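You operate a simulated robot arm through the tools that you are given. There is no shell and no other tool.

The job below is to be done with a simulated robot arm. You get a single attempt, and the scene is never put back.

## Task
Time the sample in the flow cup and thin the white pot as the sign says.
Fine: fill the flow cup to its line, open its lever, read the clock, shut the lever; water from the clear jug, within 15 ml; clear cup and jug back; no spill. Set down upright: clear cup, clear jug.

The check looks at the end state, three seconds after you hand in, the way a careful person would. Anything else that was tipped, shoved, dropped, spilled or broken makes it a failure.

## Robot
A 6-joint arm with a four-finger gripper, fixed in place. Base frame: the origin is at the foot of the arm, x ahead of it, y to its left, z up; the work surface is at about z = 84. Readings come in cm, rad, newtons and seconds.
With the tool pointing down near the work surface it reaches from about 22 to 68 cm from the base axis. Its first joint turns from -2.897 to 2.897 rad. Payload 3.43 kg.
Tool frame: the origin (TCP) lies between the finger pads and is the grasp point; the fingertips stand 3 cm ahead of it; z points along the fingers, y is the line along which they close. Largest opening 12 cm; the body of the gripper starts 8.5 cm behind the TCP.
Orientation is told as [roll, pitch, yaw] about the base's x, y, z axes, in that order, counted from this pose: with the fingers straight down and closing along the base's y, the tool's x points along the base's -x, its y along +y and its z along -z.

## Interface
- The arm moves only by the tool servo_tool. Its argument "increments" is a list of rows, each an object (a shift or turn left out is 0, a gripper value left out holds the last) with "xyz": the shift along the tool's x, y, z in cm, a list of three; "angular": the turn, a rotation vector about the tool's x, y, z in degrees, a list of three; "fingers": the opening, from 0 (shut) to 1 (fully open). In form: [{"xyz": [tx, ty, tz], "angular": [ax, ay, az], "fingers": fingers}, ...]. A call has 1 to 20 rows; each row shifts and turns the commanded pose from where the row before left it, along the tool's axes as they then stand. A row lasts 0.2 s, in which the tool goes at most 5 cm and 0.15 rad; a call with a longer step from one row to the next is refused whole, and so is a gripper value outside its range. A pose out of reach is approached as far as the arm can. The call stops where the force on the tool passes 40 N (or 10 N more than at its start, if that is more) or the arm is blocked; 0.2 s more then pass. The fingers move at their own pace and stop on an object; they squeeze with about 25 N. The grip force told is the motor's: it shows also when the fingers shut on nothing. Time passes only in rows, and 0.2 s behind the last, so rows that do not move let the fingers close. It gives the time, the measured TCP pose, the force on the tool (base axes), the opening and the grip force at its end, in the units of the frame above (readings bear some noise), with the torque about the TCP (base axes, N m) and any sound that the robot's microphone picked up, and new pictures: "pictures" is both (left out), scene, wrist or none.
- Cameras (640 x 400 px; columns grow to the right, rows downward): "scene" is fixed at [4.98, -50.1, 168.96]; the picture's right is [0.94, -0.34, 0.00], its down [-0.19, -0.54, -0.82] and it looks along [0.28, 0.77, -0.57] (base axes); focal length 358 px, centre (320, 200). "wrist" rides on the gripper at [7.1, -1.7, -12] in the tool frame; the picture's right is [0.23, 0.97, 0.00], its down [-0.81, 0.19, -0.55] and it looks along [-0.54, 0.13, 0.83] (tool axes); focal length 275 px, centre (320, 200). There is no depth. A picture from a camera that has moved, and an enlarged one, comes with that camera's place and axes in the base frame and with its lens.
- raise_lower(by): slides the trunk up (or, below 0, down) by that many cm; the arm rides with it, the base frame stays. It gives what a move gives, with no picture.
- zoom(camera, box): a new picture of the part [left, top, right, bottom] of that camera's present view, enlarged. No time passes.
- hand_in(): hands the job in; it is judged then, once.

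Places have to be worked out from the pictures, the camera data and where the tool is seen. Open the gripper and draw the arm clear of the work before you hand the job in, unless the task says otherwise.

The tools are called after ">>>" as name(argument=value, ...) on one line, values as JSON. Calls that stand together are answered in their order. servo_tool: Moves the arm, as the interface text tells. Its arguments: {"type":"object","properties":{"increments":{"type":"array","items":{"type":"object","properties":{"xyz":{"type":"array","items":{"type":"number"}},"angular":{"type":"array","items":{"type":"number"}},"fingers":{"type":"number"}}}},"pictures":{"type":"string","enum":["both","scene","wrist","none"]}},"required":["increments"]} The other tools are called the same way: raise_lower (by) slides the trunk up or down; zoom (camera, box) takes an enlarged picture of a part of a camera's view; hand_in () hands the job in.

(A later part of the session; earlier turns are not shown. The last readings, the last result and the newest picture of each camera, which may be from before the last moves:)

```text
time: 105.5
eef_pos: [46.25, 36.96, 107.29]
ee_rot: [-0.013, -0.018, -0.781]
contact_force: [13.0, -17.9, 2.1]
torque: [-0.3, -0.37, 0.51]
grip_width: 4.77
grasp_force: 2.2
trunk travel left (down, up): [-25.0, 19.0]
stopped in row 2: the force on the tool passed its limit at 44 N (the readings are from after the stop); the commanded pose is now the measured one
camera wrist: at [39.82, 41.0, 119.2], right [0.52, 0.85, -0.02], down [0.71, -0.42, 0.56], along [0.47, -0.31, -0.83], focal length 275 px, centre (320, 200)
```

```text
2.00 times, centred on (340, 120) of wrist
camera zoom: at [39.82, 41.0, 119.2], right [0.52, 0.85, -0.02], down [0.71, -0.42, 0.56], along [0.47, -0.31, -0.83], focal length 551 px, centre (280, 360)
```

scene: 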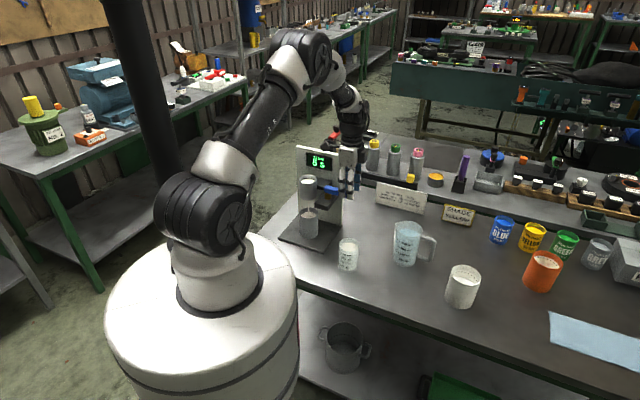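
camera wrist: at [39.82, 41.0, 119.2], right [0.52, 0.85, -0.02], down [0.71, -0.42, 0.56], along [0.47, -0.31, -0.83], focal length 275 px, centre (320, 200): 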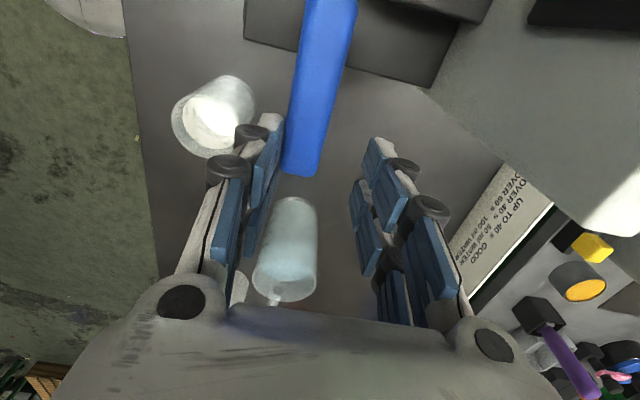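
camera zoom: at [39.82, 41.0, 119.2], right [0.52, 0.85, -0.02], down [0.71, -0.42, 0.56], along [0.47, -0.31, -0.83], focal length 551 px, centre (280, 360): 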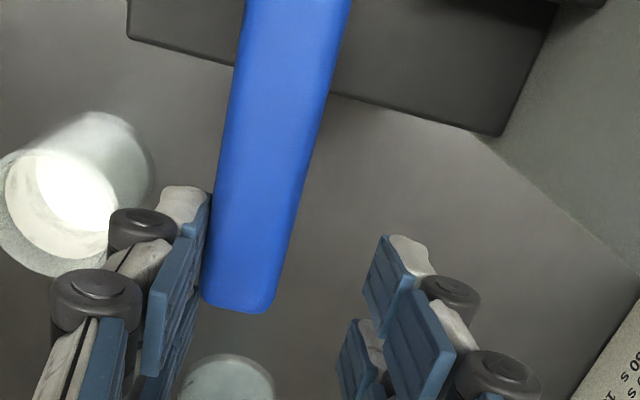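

The inner finger is catching the lever's end rather than its side. I relieve it: out and away from the lever by about 1.2 cm, inward along the lever, then push its side again.

>>> servo_tool(increments=[{"xyz": [-0.4, -0.5, 0]}, {"xyz": [0, -0.7, 0]}, {"xyz": [0.8, 0, 0]}, {"xyz": [0.7, 0, 0]}, {"xyz": [0, 0.6, 0]}, {"xyz": [0.05, 0.6, 0]}, {"xyz": [0.1, 0.4, 0]}, {"xyz": [0.1, 0.4, 0]}, {"xyz": [0.12, 0.35, 0]}, {"xyz": [0.12, 0.35, 0]}, {}], pictures="both")

>>> zoom(camera="scene", box=[280, 140, 380, 240])

>>> zoom(camera="wrist", box=[200, 20, 480, 220])

```text
time: 107.9
eef_pos: [45.95, 39.36, 107.13]
ee_rot: [-0.011, -0.012, -0.784]
contact_force: [1.4, -4.7, 1.8]
torque: [-0.11, 0.02, 0.16]
grip_width: 4.65
grasp_force: 1.1
trunk travel left (down, up): [-25.0, 19.0]
camera wrist: at [39.59, 43.42, 119.17], right [0.52, 0.85, -0.01], down [0.71, -0.43, 0.56], along [0.47, -0.3, -0.83], focal length 275 px, centre (320, 200)
```

scene: 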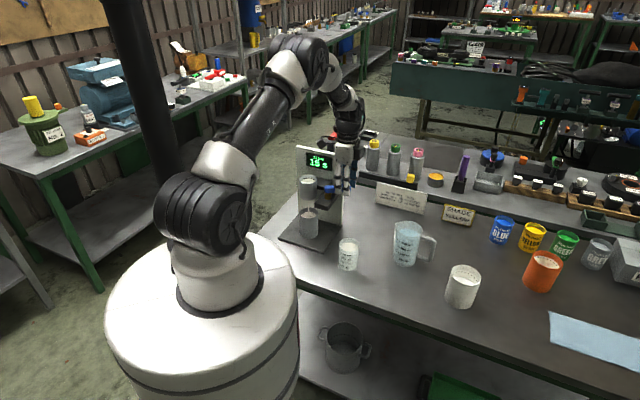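
wrist: 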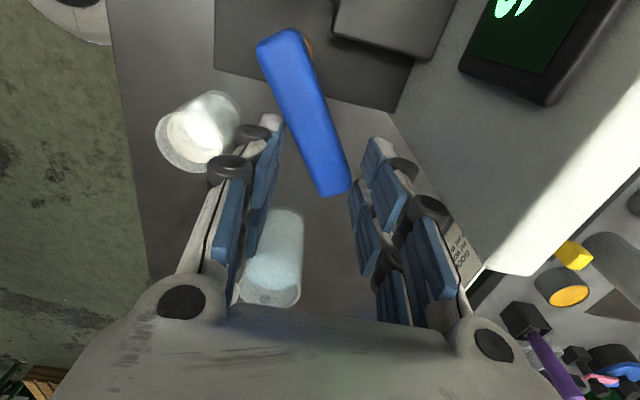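

```text
4.00 times, centred on (330, 190) of scene
camera zoom: at [4.98, -50.1, 168.96], right [0.94, -0.34, 0.0], down [-0.19, -0.54, -0.82], along [0.28, 0.77, -0.57], focal length 1430 px, centre (280, 240)
```

zoom: 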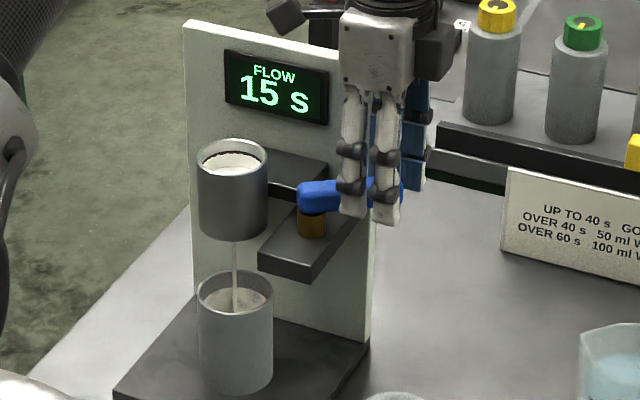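

```text
2.00 times, centred on (340, 120) of wrist
camera zoom: at [39.59, 43.42, 119.17], right [0.52, 0.85, -0.01], down [0.71, -0.43, 0.56], along [0.47, -0.3, -0.83], focal length 551 px, centre (280, 360)
```

zoom: 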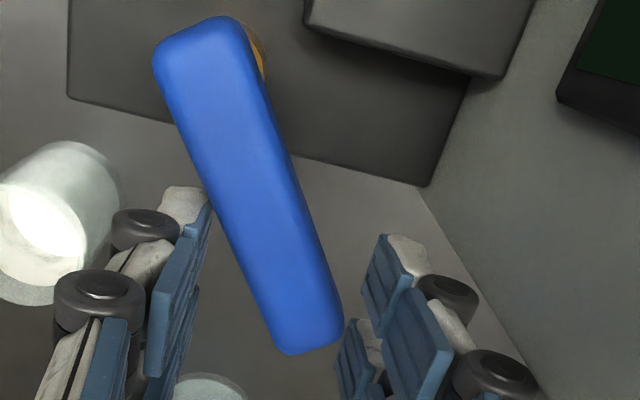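

The lever is fully open and the stream is steady with the clock at 15 s. I hold still and keep time.

>>> servo_tool(increments=[{"xyz": [0, -0.2, 0]}, {}, {}, {}, {}, {}, {}, {}, {}, {}, {}, {}, {}, {}, {}, {}, {}, {}], pictures="none")

>>> zoom(camera="scene", box=[280, 140, 380, 240])

>>> zoom(camera="scene", box=[300, 170, 325, 190])

```text
time: 111.7
eef_pos: [45.73, 39.3, 107.31]
ee_rot: [-0.011, -0.012, -0.784]
contact_force: [-0.4, 0.8, -0.4]
torque: [0.03, -0.03, 0.02]
grip_width: 4.5
grasp_force: 0.0
trunk travel left (down, up): [-25.0, 19.0]
```

```text
4.00 times, centred on (330, 190) of scene
camera zoom: at [4.98, -50.1, 168.96], right [0.94, -0.34, 0.0], down [-0.19, -0.54, -0.82], along [0.28, 0.77, -0.57], focal length 1430 px, centre (280, 240)
```

zoom: 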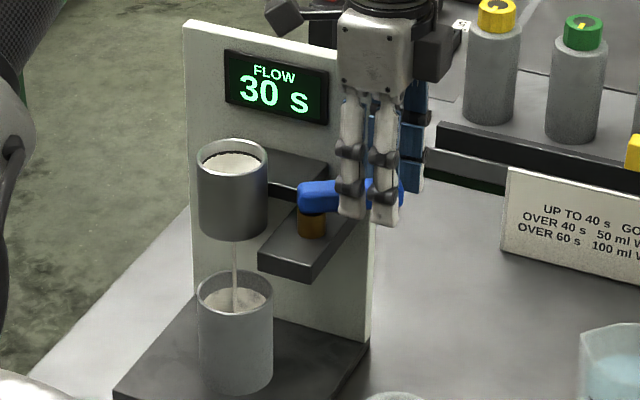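

```text
16.00 times, centred on (312, 180) of scene
camera zoom: at [4.98, -50.1, 168.96], right [0.94, -0.34, 0.0], down [-0.19, -0.54, -0.82], along [0.28, 0.77, -0.57], focal length 5720 px, centre (440, 520)
```

zoom: 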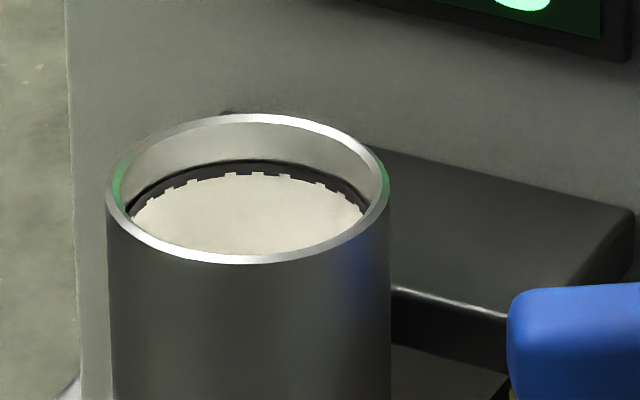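

The clock is at 30 s and still flowing. I keep waiting.

>>> servo_tool(increments=[{}, {}, {}, {}, {}, {}, {}, {}, {}, {}], pictures="none")

>>> zoom(camera="scene", box=[280, 140, 380, 240])

```text
time: 113.9
eef_pos: [45.84, 39.4, 107.21]
ee_rot: [-0.012, -0.012, -0.782]
contact_force: [-0.1, -0.1, -1.2]
torque: [-0.02, 0.01, -0.03]
grip_width: 4.5
grasp_force: 0.1
trunk travel left (down, up): [-25.0, 19.0]
```

```text
4.00 times, centred on (330, 190) of scene
camera zoom: at [4.98, -50.1, 168.96], right [0.94, -0.34, 0.0], down [-0.19, -0.54, -0.82], along [0.28, 0.77, -0.57], focal length 1430 px, centre (280, 240)
```

zoom: 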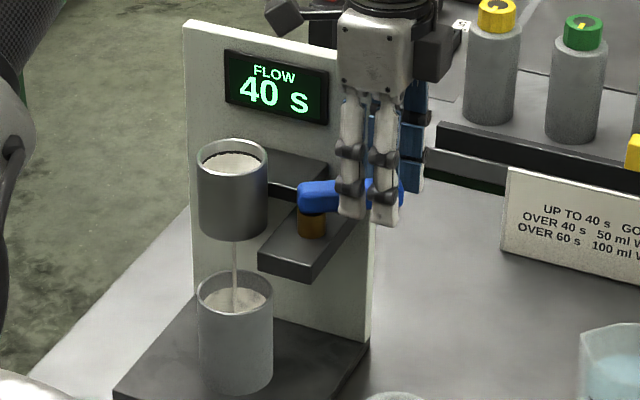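

40 s and still flowing. Waiting on.

>>> servo_tool(increments=[{}, {}, {}, {}, {}, {}, {}, {}, {}, {}], pictures="none")

>>> zoom(camera="scene", box=[280, 140, 380, 240])

```text
time: 116.1
eef_pos: [45.81, 39.39, 107.21]
ee_rot: [-0.013, -0.012, -0.783]
contact_force: [0.2, 0.3, 0.5]
torque: [-0.01, 0.02, 0.02]
grip_width: 4.51
grasp_force: 0.1
trunk travel left (down, up): [-25.0, 19.0]
```

```text
4.00 times, centred on (330, 190) of scene
camera zoom: at [4.98, -50.1, 168.96], right [0.94, -0.34, 0.0], down [-0.19, -0.54, -0.82], along [0.28, 0.77, -0.57], focal length 1430 px, centre (280, 240)
```

zoom: 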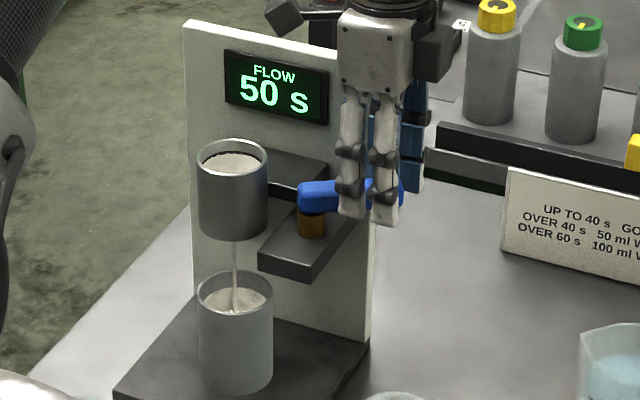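

50 s, still flowing. Waiting further.

>>> servo_tool(increments=[{}, {}, {}, {}, {}, {}, {}, {}, {}, {}], pictures="none")

>>> zoom(camera="scene", box=[280, 140, 380, 240])

```text
time: 118.3
eef_pos: [45.75, 39.37, 107.05]
ee_rot: [-0.012, -0.011, -0.783]
contact_force: [0.3, -0.3, -0.4]
torque: [-0.01, 0.02, 0.0]
grip_width: 4.49
grasp_force: 0.1
trunk travel left (down, up): [-25.0, 19.0]
```

```text
4.00 times, centred on (330, 190) of scene
camera zoom: at [4.98, -50.1, 168.96], right [0.94, -0.34, 0.0], down [-0.19, -0.54, -0.82], along [0.28, 0.77, -0.57], focal length 1430 px, centre (280, 240)
```

zoom: 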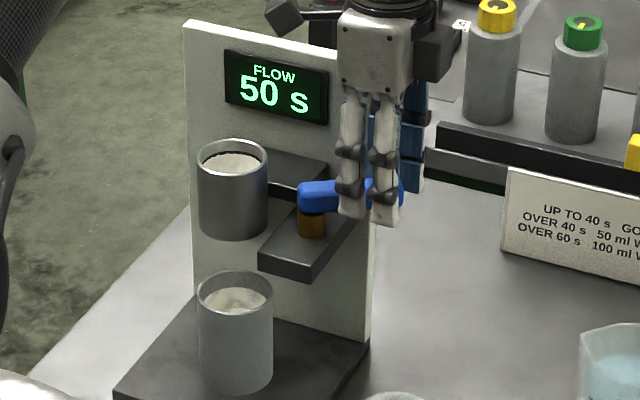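

The flow has ended and the clock rests at 50 s. The sign says over 40 s needs 50 ml water. Now I swing the lever back shut with the back finger, in small steps along the arc.

>>> servo_tool(increments=[{"xyz": [-0.43, -0.61, 0]}, {"xyz": [-0.43, -0.61, 0]}, {"xyz": [-0.04, -0.4, 0]}, {"xyz": [-0.04, -0.4, 0]}, {"xyz": [-0.03, -0.38, 0]}, {"xyz": [-0.03, -0.38, 0]}, {"xyz": [0.04, -0.4, 0]}, {"xyz": [0.04, -0.4, 0]}, {"xyz": [0.05, -0.4, 0]}, {"xyz": [0.05, -0.39, 0]}, {}], pictures="both")

>>> zoom(camera="scene", box=[310, 160, 370, 205])

>>> zoom(camera="wrist", box=[200, 20, 480, 220])

```text
time: 120.7
eef_pos: [43.24, 35.73, 107.43]
ee_rot: [-0.012, -0.012, -0.782]
contact_force: [2.1, 0.5, -1.1]
torque: [-0.03, -0.09, -0.09]
grip_width: 4.62
grasp_force: 0.9
trunk travel left (down, up): [-25.0, 19.0]
camera wrist: at [36.97, 39.68, 119.27], right [0.52, 0.85, -0.01], down [0.71, -0.43, 0.56], along [0.47, -0.3, -0.83], focal length 275 px, centre (320, 200)
```

scene: 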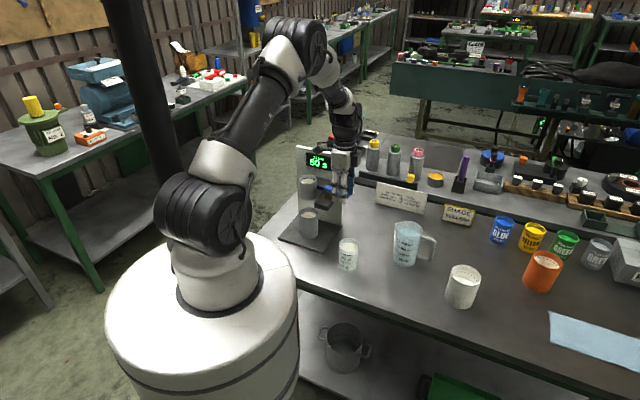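
wrist: 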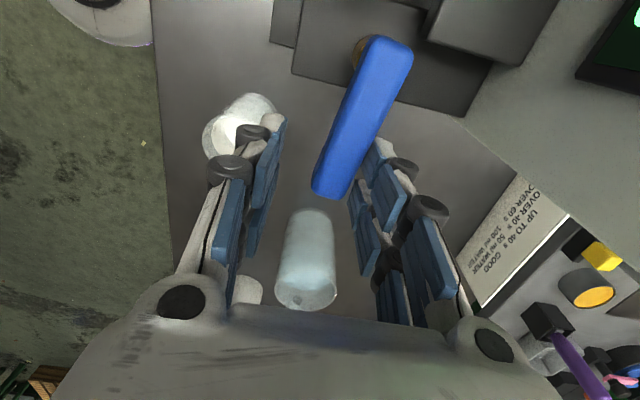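

```text
8.89 times, centred on (340, 182) of scene
camera zoom: at [4.98, -50.1, 168.96], right [0.94, -0.34, 0.0], down [-0.19, -0.54, -0.82], along [0.28, 0.77, -0.57], focal length 3178 px, centre (142, 356)
```

zoom: 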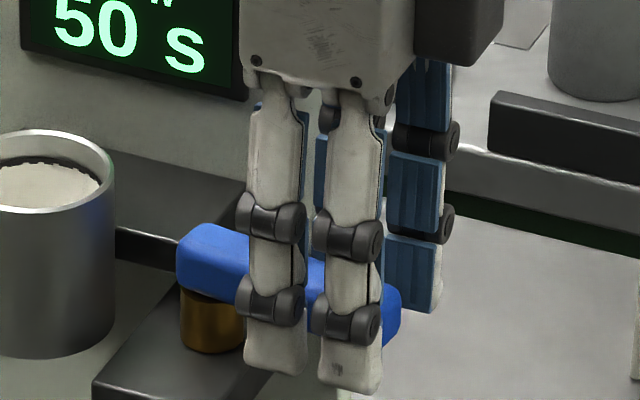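

```text
2.00 times, centred on (340, 120) of wrist
camera zoom: at [36.97, 39.68, 119.27], right [0.52, 0.85, -0.01], down [0.71, -0.43, 0.56], along [0.47, -0.3, -0.83], focal length 551 px, centre (280, 360)
```

zoom: 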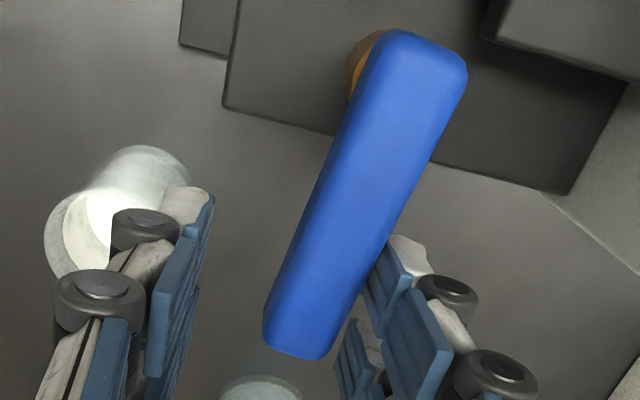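

The lever is about 10° from shut. I continue until the stop is felt.

>>> servo_tool(increments=[{"xyz": [0.13, -0.33, 0]}, {"xyz": [0.13, -0.33, 0]}, {"xyz": [0.13, -0.33, 0]}, {"xyz": [0.08, -0.2, 0]}, {"xyz": [0.05, -0.15, 0]}, {}], pictures="none")

>>> zoom(camera="wrist", box=[200, 20, 480, 220])

>>> zoom(camera="scene", box=[310, 160, 370, 205])

```text
time: 122.1
eef_pos: [42.43, 35.28, 107.4]
ee_rot: [-0.01, -0.013, -0.786]
contact_force: [30.9, -0.9, -6.8]
torque: [-0.3, -0.81, -1.11]
grip_width: 5.59
grasp_force: 9.3
trunk travel left (down, up): [-25.0, 19.0]
```

```text
2.00 times, centred on (340, 120) of wrist
camera zoom: at [36.13, 39.14, 119.27], right [0.52, 0.85, -0.01], down [0.71, -0.43, 0.56], along [0.47, -0.3, -0.83], focal length 551 px, centre (280, 360)
```

zoom: 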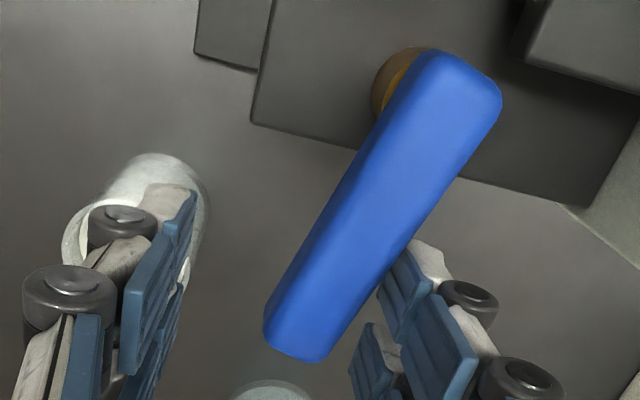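

```text
8.89 times, centred on (340, 182) of scene
camera zoom: at [4.98, -50.1, 168.96], right [0.94, -0.34, 0.0], down [-0.19, -0.54, -0.82], along [0.28, 0.77, -0.57], focal length 3178 px, centre (142, 356)
```

zoom: 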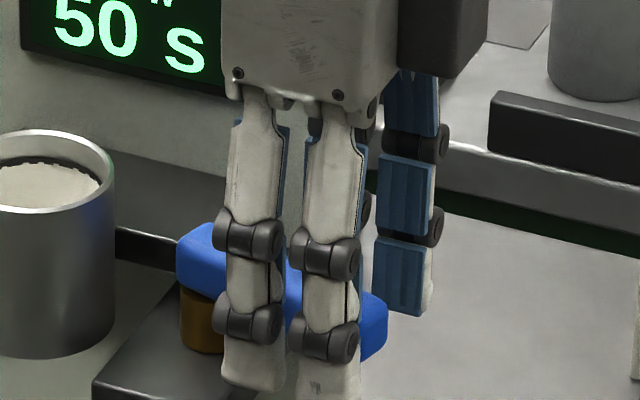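

The stop is felt firmly and the lever is back at its shut place. I relieve the pressure, then lift straight out and check.

>>> servo_tool(increments=[{"xyz": [-0.1, 0.6, 0]}, {"xyz": [0, 0.3, 0]}, {}, {"xyz": [0, 0, -2]}, {"xyz": [0, 0, -4]}, {"xyz": [0, 0, -4]}, {"xyz": [0, 0, -4]}, {"xyz": [0, 0, -4]}, {}], pictures="both")

>>> zoom(camera="scene", box=[310, 160, 370, 205])

>>> zoom(camera="scene", box=[380, 210, 450, 280])

>>> zoom(camera="scene", box=[440, 260, 490, 310])

```text
time: 124.1
eef_pos: [42.65, 35.73, 125.26]
ee_rot: [-0.013, -0.013, -0.782]
contact_force: [0.5, 0.1, -0.2]
torque: [-0.01, 0.02, 0.0]
grip_width: 4.46
grasp_force: 0.1
trunk travel left (down, up): [-25.0, 19.0]
camera wrist: at [36.35, 39.73, 137.12], right [0.52, 0.85, -0.02], down [0.71, -0.43, 0.56], along [0.47, -0.3, -0.83], focal length 275 px, centre (320, 200)
```

scene: 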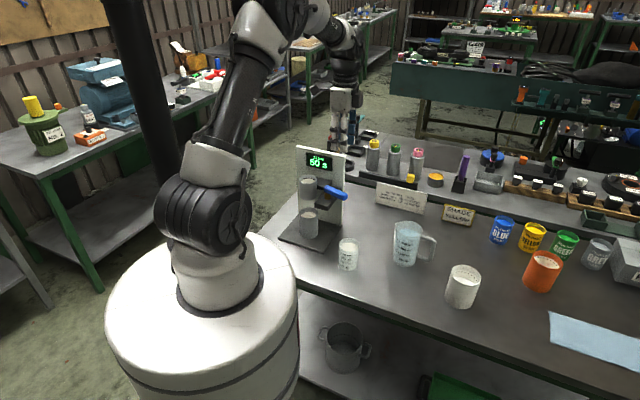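
wrist: 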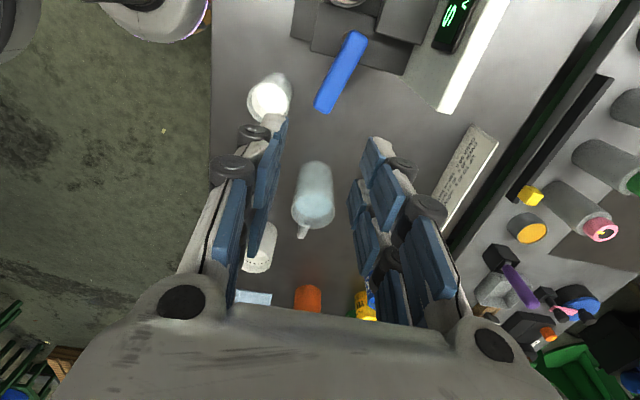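

```text
8.89 times, centred on (340, 182) of scene
camera zoom: at [4.98, -50.1, 168.96], right [0.94, -0.34, 0.0], down [-0.19, -0.54, -0.82], along [0.28, 0.77, -0.57], focal length 3178 px, centre (142, 356)
```

zoom: 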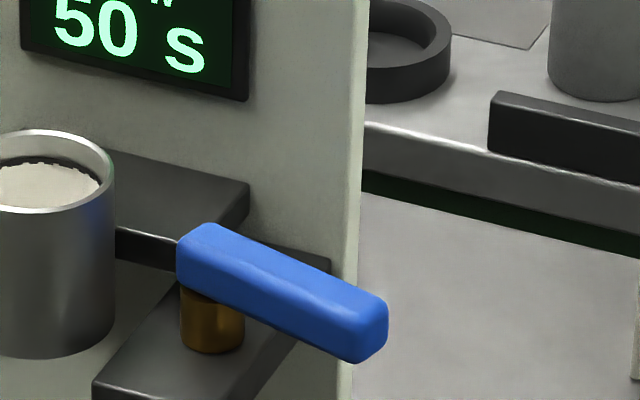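

```text
5.71 times, centred on (415, 245) of scene
camera zoom: at [4.98, -50.1, 168.96], right [0.94, -0.34, 0.0], down [-0.19, -0.54, -0.82], along [0.28, 0.77, -0.57], focal length 2043 px, centre (-223, -57)
```

zoom: 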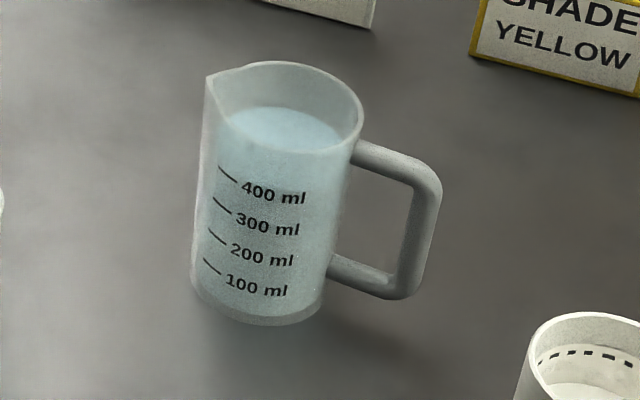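

```text
8.00 times, centred on (465, 285) of scene
camera zoom: at [4.98, -50.1, 168.96], right [0.94, -0.34, 0.0], down [-0.19, -0.54, -0.82], along [0.28, 0.77, -0.57], focal length 2860 px, centre (-840, -480)
```

zoom: 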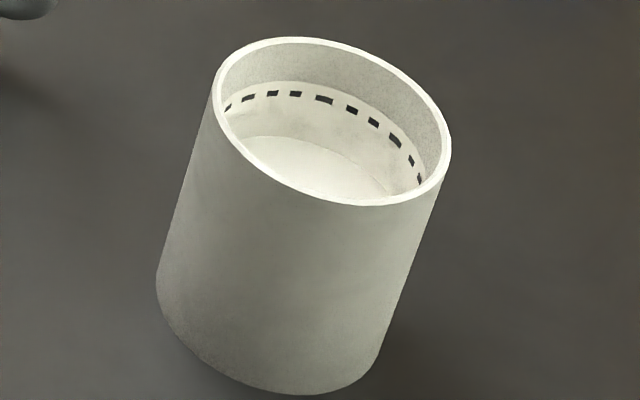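

The lever is shut and the clock reads 50 s, so 50 ml of water. The jug holds about 500+ ml, with the spout pointing left at about 150° and the handle at about -30°. I level the tool, yaw it to -30° so the fingers close across the spout line, and go above the jug.

>>> servo_tool(increments=[{"angular": [-0.75, 0.75, 0], "fingers": 1.0}, {"xyz": [-3.78, 0.31, 0]}, {"xyz": [-3.78, 0.31, 0]}, {"xyz": [-3.78, 0.31, 0]}, {"xyz": [-3.78, 0.31, 0]}, {"xyz": [-3.78, 0.31, 0]}, {"xyz": [-3.78, 0.31, 0]}, {"angular": [0, 0, -7.5]}, {"angular": [0, 0, -7.5]}, {}], pictures="both")

>>> zoom(camera="wrist", box=[200, 20, 440, 280])

```text
time: 126.3
eef_pos: [60.04, 21.2, 125.33]
ee_rot: [0.001, 0.001, -0.518]
contact_force: [-0.4, -0.1, 0.2]
torque: [-0.01, -0.03, 0.01]
grip_width: 12.0
grasp_force: 0.0
trunk travel left (down, up): [-25.0, 19.0]
camera wrist: at [52.9, 23.19, 137.37], right [0.28, 0.96, 0.0], down [0.8, -0.24, 0.55], along [0.53, -0.16, -0.83], focal length 275 px, centre (320, 200)
```

scene: 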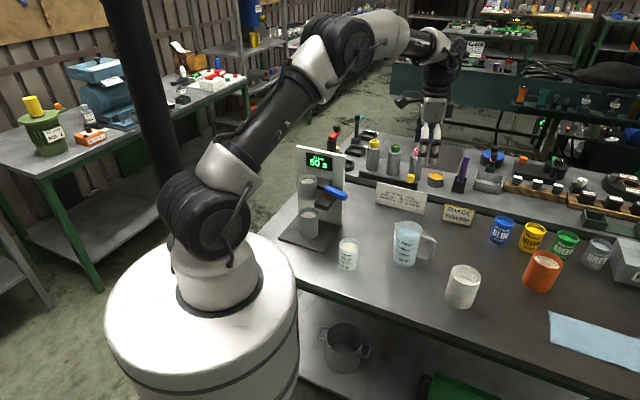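
wrist: 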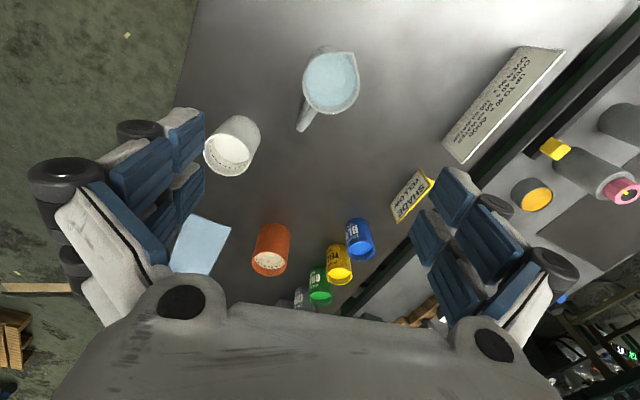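

```text
1.54 times, centred on (320, 150) of wrist
camera zoom: at [52.9, 23.19, 137.37], right [0.28, 0.96, 0.0], down [0.8, -0.24, 0.55], along [0.53, -0.16, -0.83], focal length 424 px, centre (320, 277)
```

zoom: 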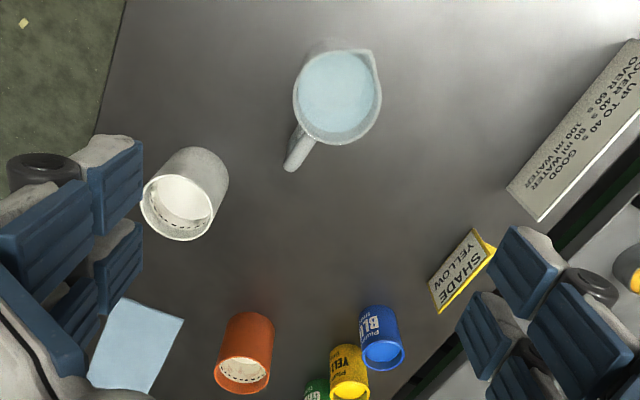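

From above, the jug's rim centre is about (60.5, 22.5, 97.2) and its spout points at about 126°, with the handle opposite. I turn the yaw to -54°, centre over it, and descend to z≈104 for a closer look.

>>> servo_tool(increments=[{"angular": [0, 0, 8]}, {"angular": [0, 0, 8]}, {"angular": [0, 0, 8]}, {"xyz": [0.78, 1.14, 0]}, {"xyz": [0, 0, 4]}, {"xyz": [0, 0, 4]}, {"xyz": [0, 0, 4]}, {"xyz": [0, 0, 4]}, {"xyz": [0, 0, 4]}, {"xyz": [0, 0, 1]}, {}], pictures="both")

>>> zoom(camera="scene", box=[370, 180, 470, 290])

```text
time: 128.7
eef_pos: [60.49, 22.39, 104.52]
ee_rot: [0.002, 0.0, -0.939]
contact_force: [0.9, -0.6, -0.4]
torque: [0.01, 0.0, 0.03]
grip_width: 12.02
grasp_force: 0.0
trunk travel left (down, up): [-25.0, 19.0]
camera wrist: at [54.91, 27.13, 116.57], right [0.65, 0.76, 0.0], down [0.63, -0.54, 0.55], along [0.42, -0.36, -0.83], focal length 275 px, centre (320, 200)
```

scene: 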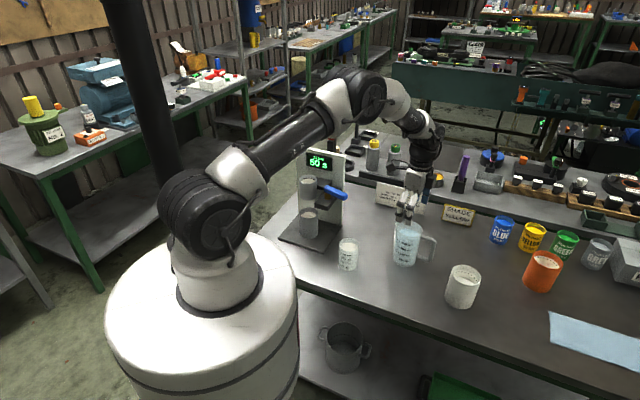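
wrist: 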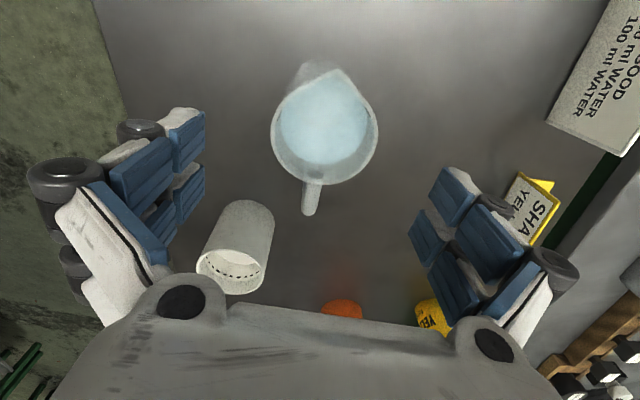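

```text
3.64 times, centred on (420, 235) of scene
camera zoom: at [4.98, -50.1, 168.96], right [0.94, -0.34, 0.0], down [-0.19, -0.54, -0.82], along [0.28, 0.77, -0.57], focal length 1300 px, centre (-44, 73)
```

zoom: 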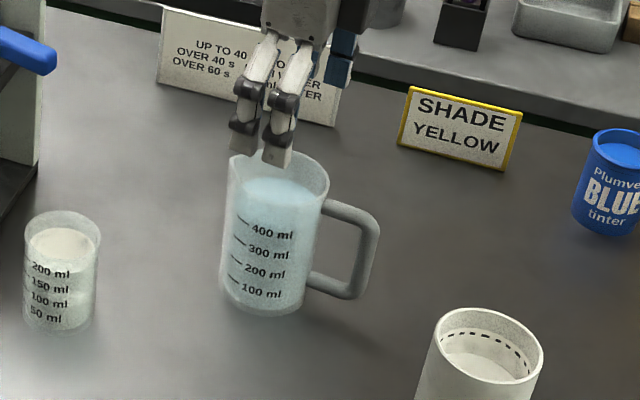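

The spout lies along the tool's +x as wanted, and the rim centre is at about (60.3, 22.95). I shift 0.5 cm and descend to z≈90.5 around the jug.

>>> servo_tool(increments=[{"xyz": [0.55, 0.2, 0]}, {"xyz": [0, 0, 3]}, {"xyz": [0, 0, 3]}, {"xyz": [0, 0, 3]}, {"xyz": [0, 0, 3]}, {"xyz": [0, 0, 2]}, {}], pictures="both")

>>> zoom(camera="scene", box=[370, 180, 470, 290])

```text
time: 130.3
eef_pos: [60.55, 23.31, 90.38]
ee_rot: [0.002, 0.001, -0.94]
contact_force: [1.1, -0.2, 0.1]
torque: [0.0, 0.03, -0.03]
grip_width: 11.98
grasp_force: 0.1
trunk travel left (down, up): [-25.0, 19.0]
camera wrist: at [54.84, 28.02, 102.24], right [0.65, 0.76, 0.0], down [0.63, -0.54, 0.55], along [0.42, -0.36, -0.83], focal length 275 px, centre (320, 200)
```

scene: 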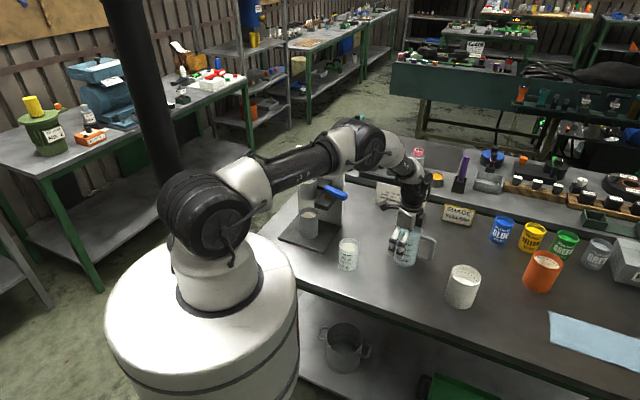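
wrist: 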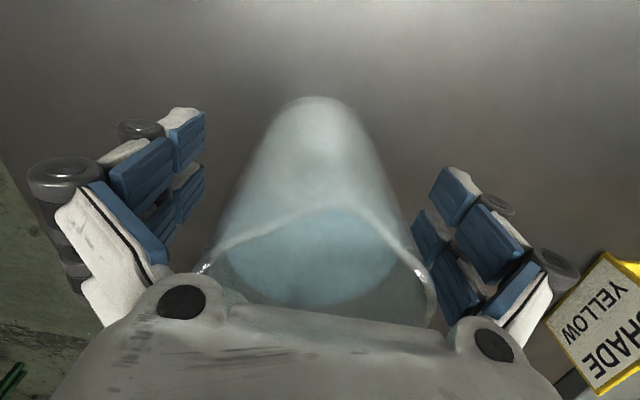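

```text
3.64 times, centred on (420, 235) of scene
camera zoom: at [4.98, -50.1, 168.96], right [0.94, -0.34, 0.0], down [-0.19, -0.54, -0.82], along [0.28, 0.77, -0.57], focal length 1300 px, centre (-44, 73)
```

zoom: 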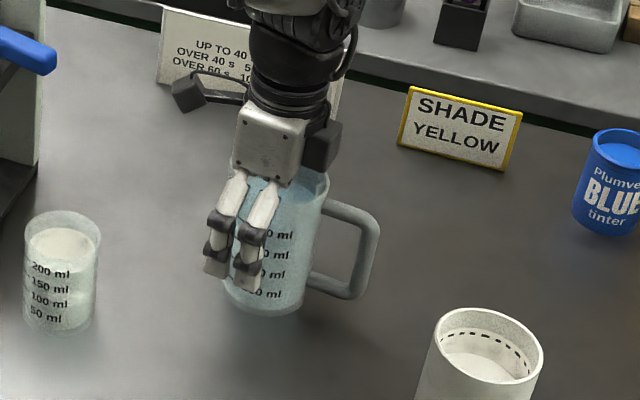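

The jug is centred between the fingers, with its rim about 5.6 cm above the TCP. I close the fingers.

>>> servo_tool(increments=[{"fingers": 0.8}, {"fingers": 0.7}, {"fingers": 0.6}, {"fingers": 0.4}, {"fingers": 0.2}, {"fingers": 0.0}, {"fingers": 0.0}, {"fingers": 0.0}], pictures="wrist")

>>> zoom(camera="scene", box=[370, 200, 450, 290])

```text
time: 132.1
eef_pos: [60.55, 23.37, 90.53]
ee_rot: [0.007, -0.002, -0.939]
contact_force: [1.2, 1.1, 25.9]
torque: [-0.15, 0.39, -0.1]
grip_width: 9.17
grasp_force: 24.9
trunk travel left (down, up): [-25.0, 19.0]
camera wrist: at [54.81, 28.0, 102.5], right [0.65, 0.76, 0.01], down [0.63, -0.54, 0.55], along [0.43, -0.36, -0.83], focal length 275 px, centre (320, 200)
```

wrist: 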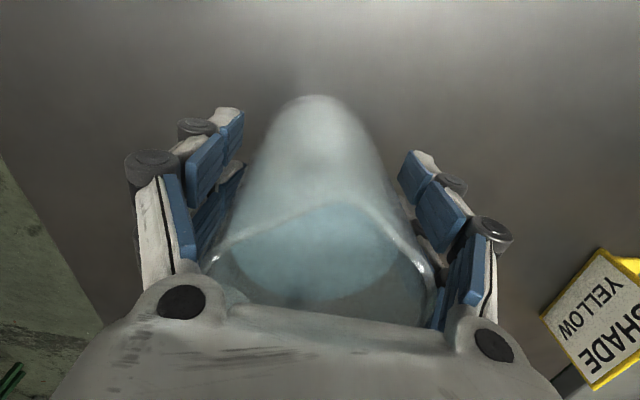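

```text
4.44 times, centred on (410, 245) of scene
camera zoom: at [4.98, -50.1, 168.96], right [0.94, -0.34, 0.0], down [-0.19, -0.54, -0.82], along [0.28, 0.77, -0.57], focal length 1589 px, centre (-80, 0)
```

zoom: 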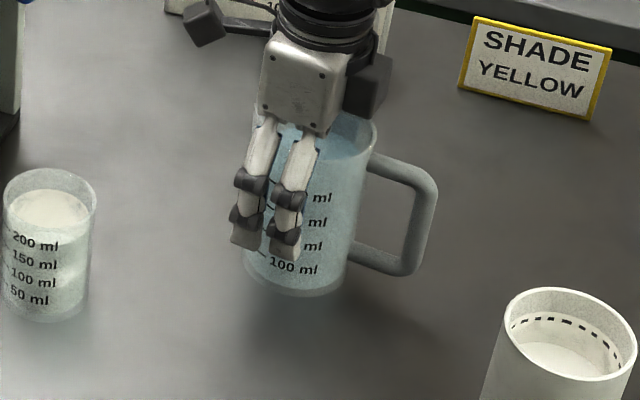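

The grip stopped at 9.17 cm with 26 N pressing upward on the tool, so the fingers may have squeezed the jug down a little. I lift a few millimetres to see whether it is held properly.

>>> servo_tool(increments=[{"xyz": [0, 0, -0.15]}, {"xyz": [0, 0, -0.15]}, {"xyz": [0, 0, -0.3]}, {"xyz": [0, 0, -0.4]}, {}], pictures="both")

>>> zoom(camera="scene", box=[370, 200, 450, 290])

```text
time: 133.3
eef_pos: [60.24, 23.21, 91.16]
ee_rot: [-0.001, 0.001, -0.942]
contact_force: [-1.6, -1.3, 3.1]
torque: [0.06, -0.12, -0.11]
grip_width: 8.24
grasp_force: 24.7
trunk travel left (down, up): [-25.0, 19.0]
camera wrist: at [54.54, 27.9, 103.18], right [0.65, 0.76, 0.0], down [0.63, -0.54, 0.55], along [0.42, -0.36, -0.83], focal length 275 px, centre (320, 200)
```

scene: 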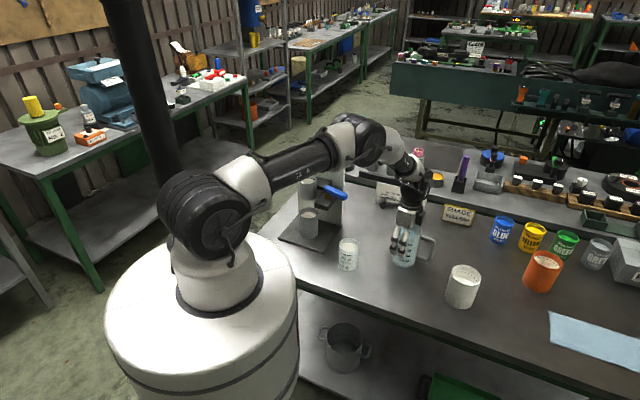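
wrist: 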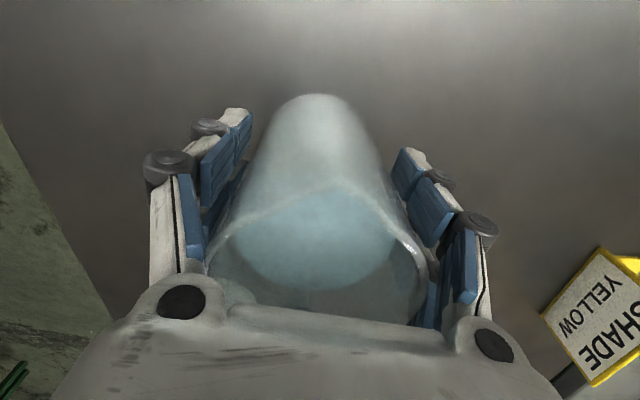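

```text
4.44 times, centred on (410, 245) of scene
camera zoom: at [4.98, -50.1, 168.96], right [0.94, -0.34, 0.0], down [-0.19, -0.54, -0.82], along [0.28, 0.77, -0.57], focal length 1589 px, centre (-80, 0)
```

zoom: 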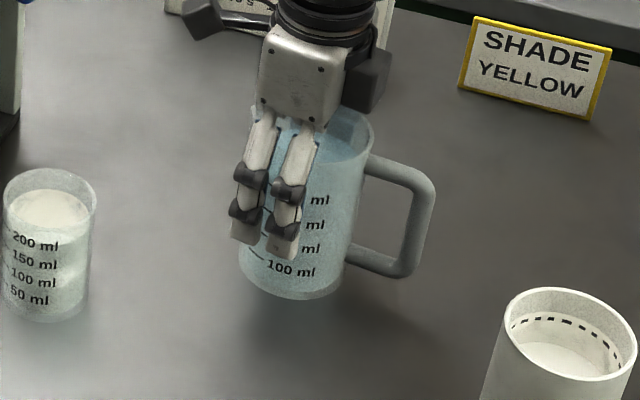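

The gripper's inner links had been bearing on the jug's rim, and now it has closed to 8.24 cm. To get a clean hold I reopen, raise the TCP to about z=92.7 and close again.

>>> servo_tool(increments=[{"fingers": 0.8}, {"fingers": 0.85}, {"xyz": [0, 0, -0.8], "fingers": 0.85}, {"xyz": [0, 0, -0.8]}, {}, {"fingers": 0.7}, {"fingers": 0.65}, {"fingers": 0.5}, {"fingers": 0.3}, {"fingers": 0.0}, {"fingers": 0.0}, {"fingers": 0.0}], pictures="both")

>>> zoom(camera="scene", box=[370, 200, 450, 290])

```text
time: 135.9
eef_pos: [60.23, 23.3, 93.07]
ee_rot: [0.001, -0.001, -0.941]
contact_force: [-2.6, -1.0, 1.4]
torque: [-0.21, 0.4, -0.04]
grip_width: 7.98
grasp_force: 25.3
trunk travel left (down, up): [-25.0, 19.0]
camera wrist: at [54.59, 27.96, 104.96], right [0.65, 0.76, 0.0], down [0.63, -0.54, 0.55], along [0.42, -0.36, -0.83], focal length 275 px, centre (320, 200)
```

scene: 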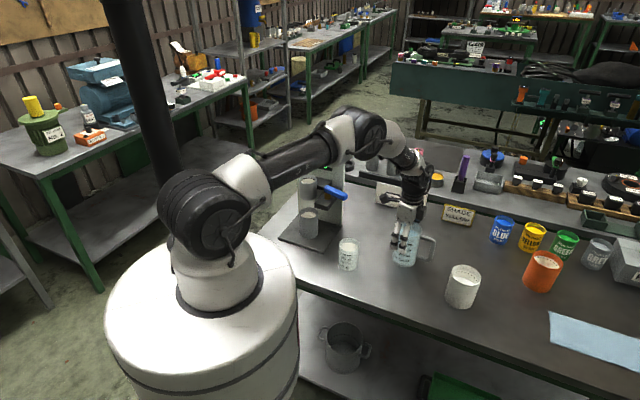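
wrist: 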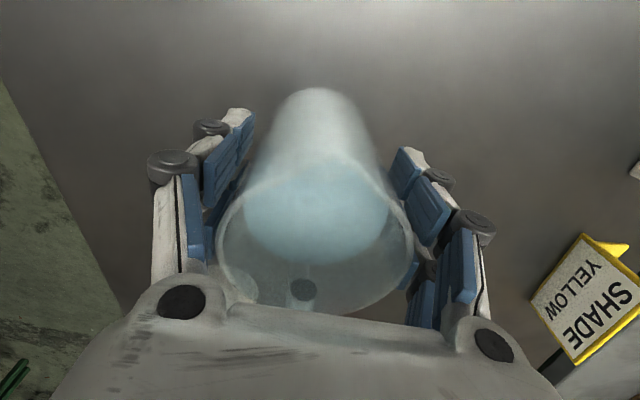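

```text
4.44 times, centred on (410, 245) of scene
camera zoom: at [4.98, -50.1, 168.96], right [0.94, -0.34, 0.0], down [-0.19, -0.54, -0.82], along [0.28, 0.77, -0.57], focal length 1589 px, centre (-80, 0)
```

zoom: 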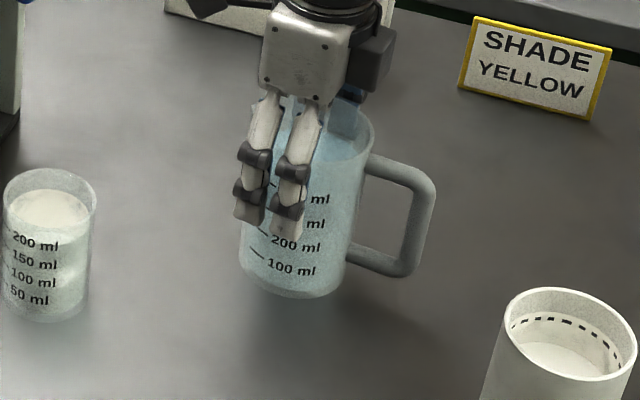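

Now the grip is clean at 7.98 cm with the jug on the table at TCP (60.2, 23.3, 93.1), which is its place for setting back. I take a high-zoom baseline of the water level and the pot before lifting.

>>> zoom(camera="scene", box=[395, 215, 435, 240])

>>> zoom(camera="scene", box=[385, 235, 425, 265])

>>> zoom(camera="scene", box=[445, 262, 485, 287])

```text
16.00 times, centred on (415, 228) of scene
camera zoom: at [4.98, -50.1, 168.96], right [0.94, -0.34, 0.0], down [-0.19, -0.54, -0.82], along [0.28, 0.77, -0.57], focal length 5720 px, centre (-1200, -240)
```

zoom: 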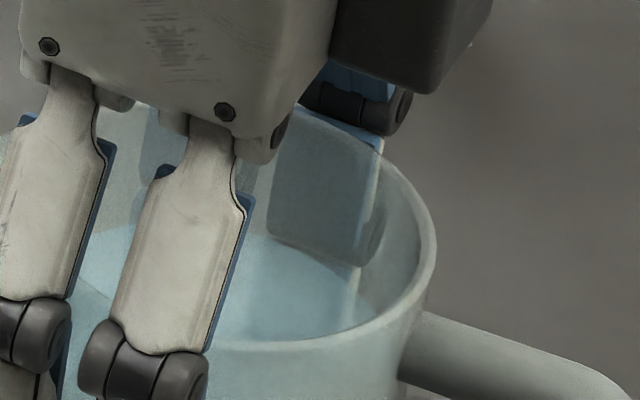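

```text
13.33 times, centred on (405, 250) of scene
camera zoom: at [4.98, -50.1, 168.96], right [0.94, -0.34, 0.0], down [-0.19, -0.54, -0.82], along [0.28, 0.77, -0.57], focal length 4767 px, centre (-813, -467)
```

zoom: 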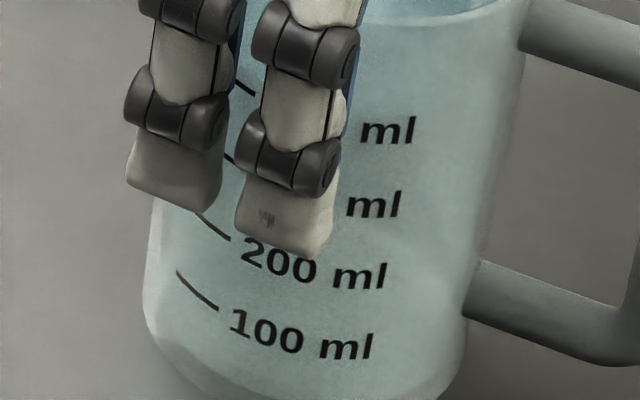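

```text
16.00 times, centred on (465, 274) of scene
camera zoom: at [4.98, -50.1, 168.96], right [0.94, -0.34, 0.0], down [-0.19, -0.54, -0.82], along [0.28, 0.77, -0.57], focal length 5720 px, centre (-2000, -992)
```

zoom: 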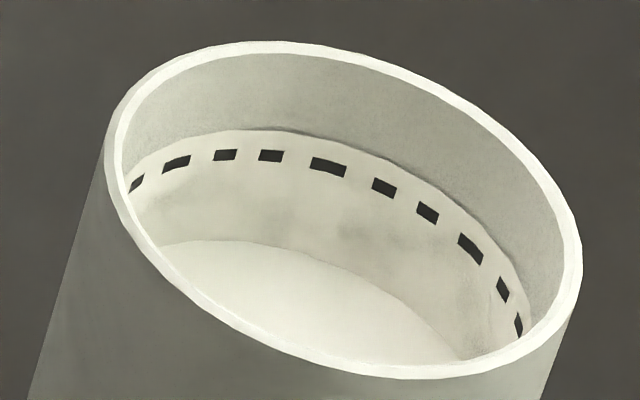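

The pot gives an excellent gauge: its surface lies 82 px below the dashes, and 50 ml should raise it about 46 px. I now lift the jug straight up.

>>> servo_tool(increments=[{"xyz": [0, 0, -0.5]}, {"xyz": [0, 0, -1]}, {"xyz": [0, 0, -2]}, {"xyz": [0, 0, -3]}, {"xyz": [0, 0, -3]}, {"xyz": [0, 0, -3]}, {"xyz": [0, 0, -2]}, {"xyz": [0, 0, -1]}, {}, {}], pictures="both")

>>> zoom(camera="scene", box=[370, 150, 450, 240])

```text
time: 138.1
eef_pos: [60.43, 23.17, 108.47]
ee_rot: [0.0, -0.001, -0.938]
contact_force: [-0.6, -0.9, -5.1]
torque: [0.11, 0.04, -0.01]
grip_width: 7.99
grasp_force: 24.9
trunk travel left (down, up): [-25.0, 19.0]
camera wrist: at [54.8, 27.88, 120.42], right [0.65, 0.76, 0.0], down [0.63, -0.54, 0.55], along [0.42, -0.36, -0.83], focal length 275 px, centre (320, 200)
```

scene: 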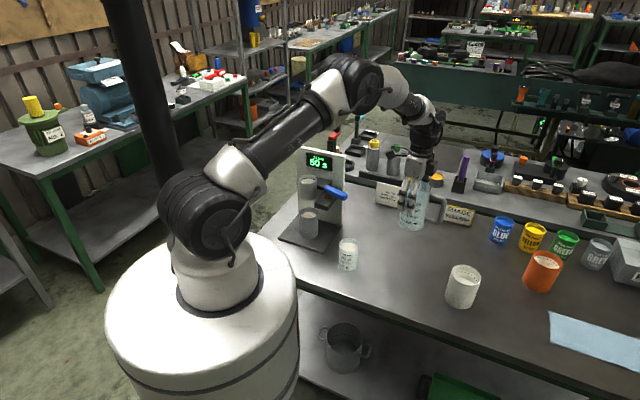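
wrist: 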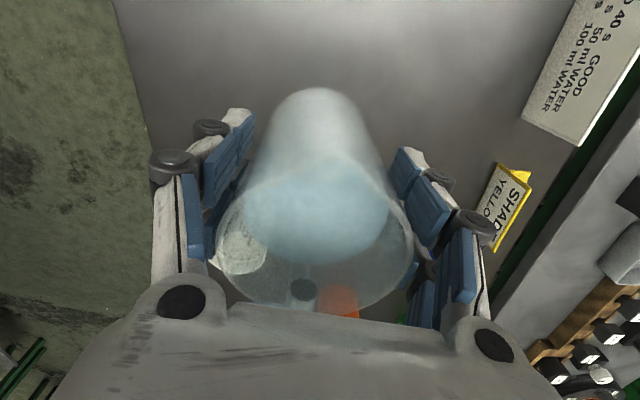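

```text
4.44 times, centred on (410, 195) of scene
camera zoom: at [4.98, -50.1, 168.96], right [0.94, -0.34, 0.0], down [-0.19, -0.54, -0.82], along [0.28, 0.77, -0.57], focal length 1589 px, centre (-80, 222)
```

zoom: 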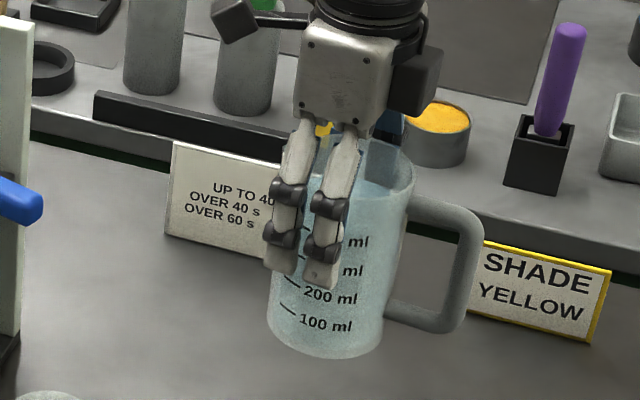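

The jug (about 5 N) hangs upright and steady. I turn it in place so that the spout comes round toward the pot, first by 80°.

>>> servo_tool(increments=[{"angular": [0, 0, -4]}, {"angular": [0, 0, -8]}, {"angular": [0, 0, -8]}, {"angular": [0, 0, -8]}, {"angular": [0, 0, -8]}, {"angular": [0, 0, -8]}, {"angular": [0, 0, -8]}, {"angular": [0, 0, -8]}, {"angular": [0, 0, -8]}, {"angular": [0, 0, -8]}, {"angular": [0, 0, -4]}, {}], pictures="both")

```text
time: 140.7
eef_pos: [60.26, 23.17, 108.52]
ee_rot: [-0.001, -0.002, 0.456]
contact_force: [-0.1, 0.0, -5.5]
torque: [-0.07, 0.09, -0.03]
grip_width: 7.94
grasp_force: 25.0
trunk travel left (down, up): [-25.0, 19.0]
camera wrist: at [54.63, 18.45, 120.44], right [-0.64, 0.77, 0.0], down [0.64, 0.53, 0.55], along [0.43, 0.35, -0.83], focal length 275 px, centre (320, 200)
```

scene: 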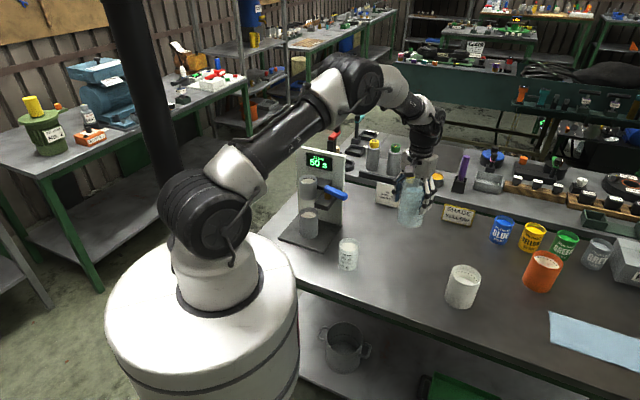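
wrist: 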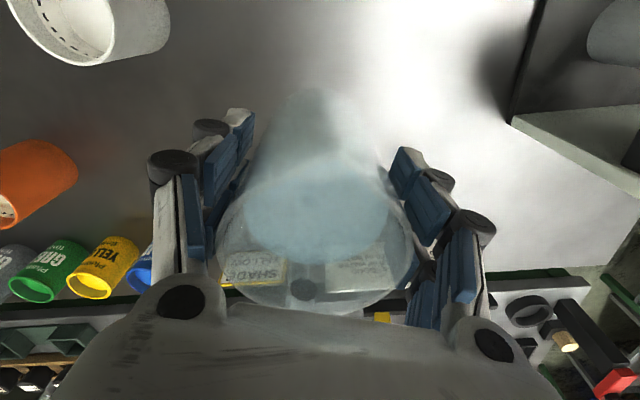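

Turning works smoothly. I continue another 54° to yaw 80°, so the spout points along (-0.17, -0.98).

>>> servo_tool(increments=[{"angular": [0, 0, -4]}, {"angular": [0, 0, -8]}, {"angular": [0, 0, -8]}, {"angular": [0, 0, -8]}, {"angular": [0, 0, -8]}, {"angular": [0, 0, -8]}, {"angular": [0, 0, -6]}, {"angular": [0, 0, -4]}, {}], pictures="both")

```text
time: 142.7
eef_pos: [60.31, 23.08, 108.46]
ee_rot: [0.0, -0.002, 1.4]
contact_force: [0.4, -0.2, -4.5]
torque: [-0.13, 0.01, 0.02]
grip_width: 7.97
grasp_force: 25.1
trunk travel left (down, up): [-25.0, 19.0]
camera wrist: at [60.73, 15.67, 120.41], right [-1.0, -0.06, 0.0], down [-0.05, 0.83, 0.55], along [-0.03, 0.55, -0.83], focal length 275 px, centre (320, 200)
```

scene: 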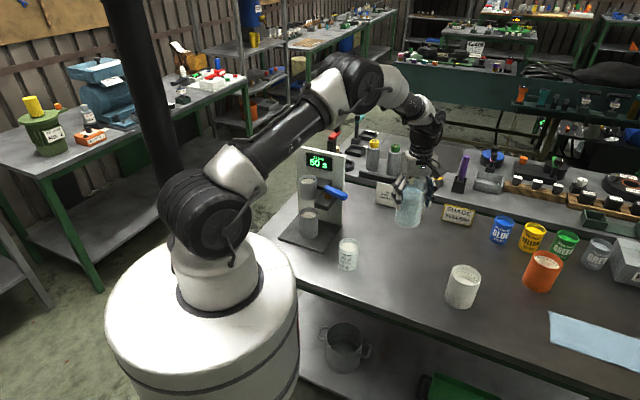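
wrist: 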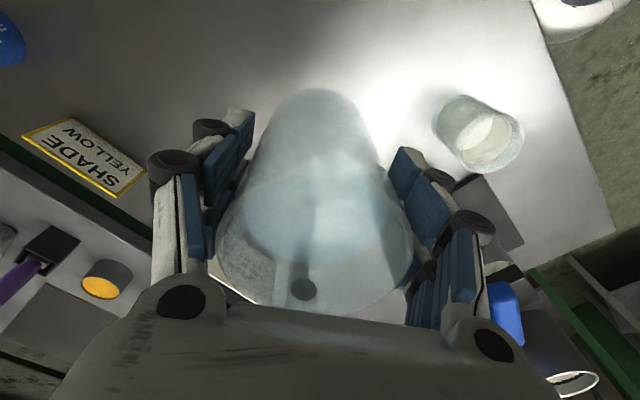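

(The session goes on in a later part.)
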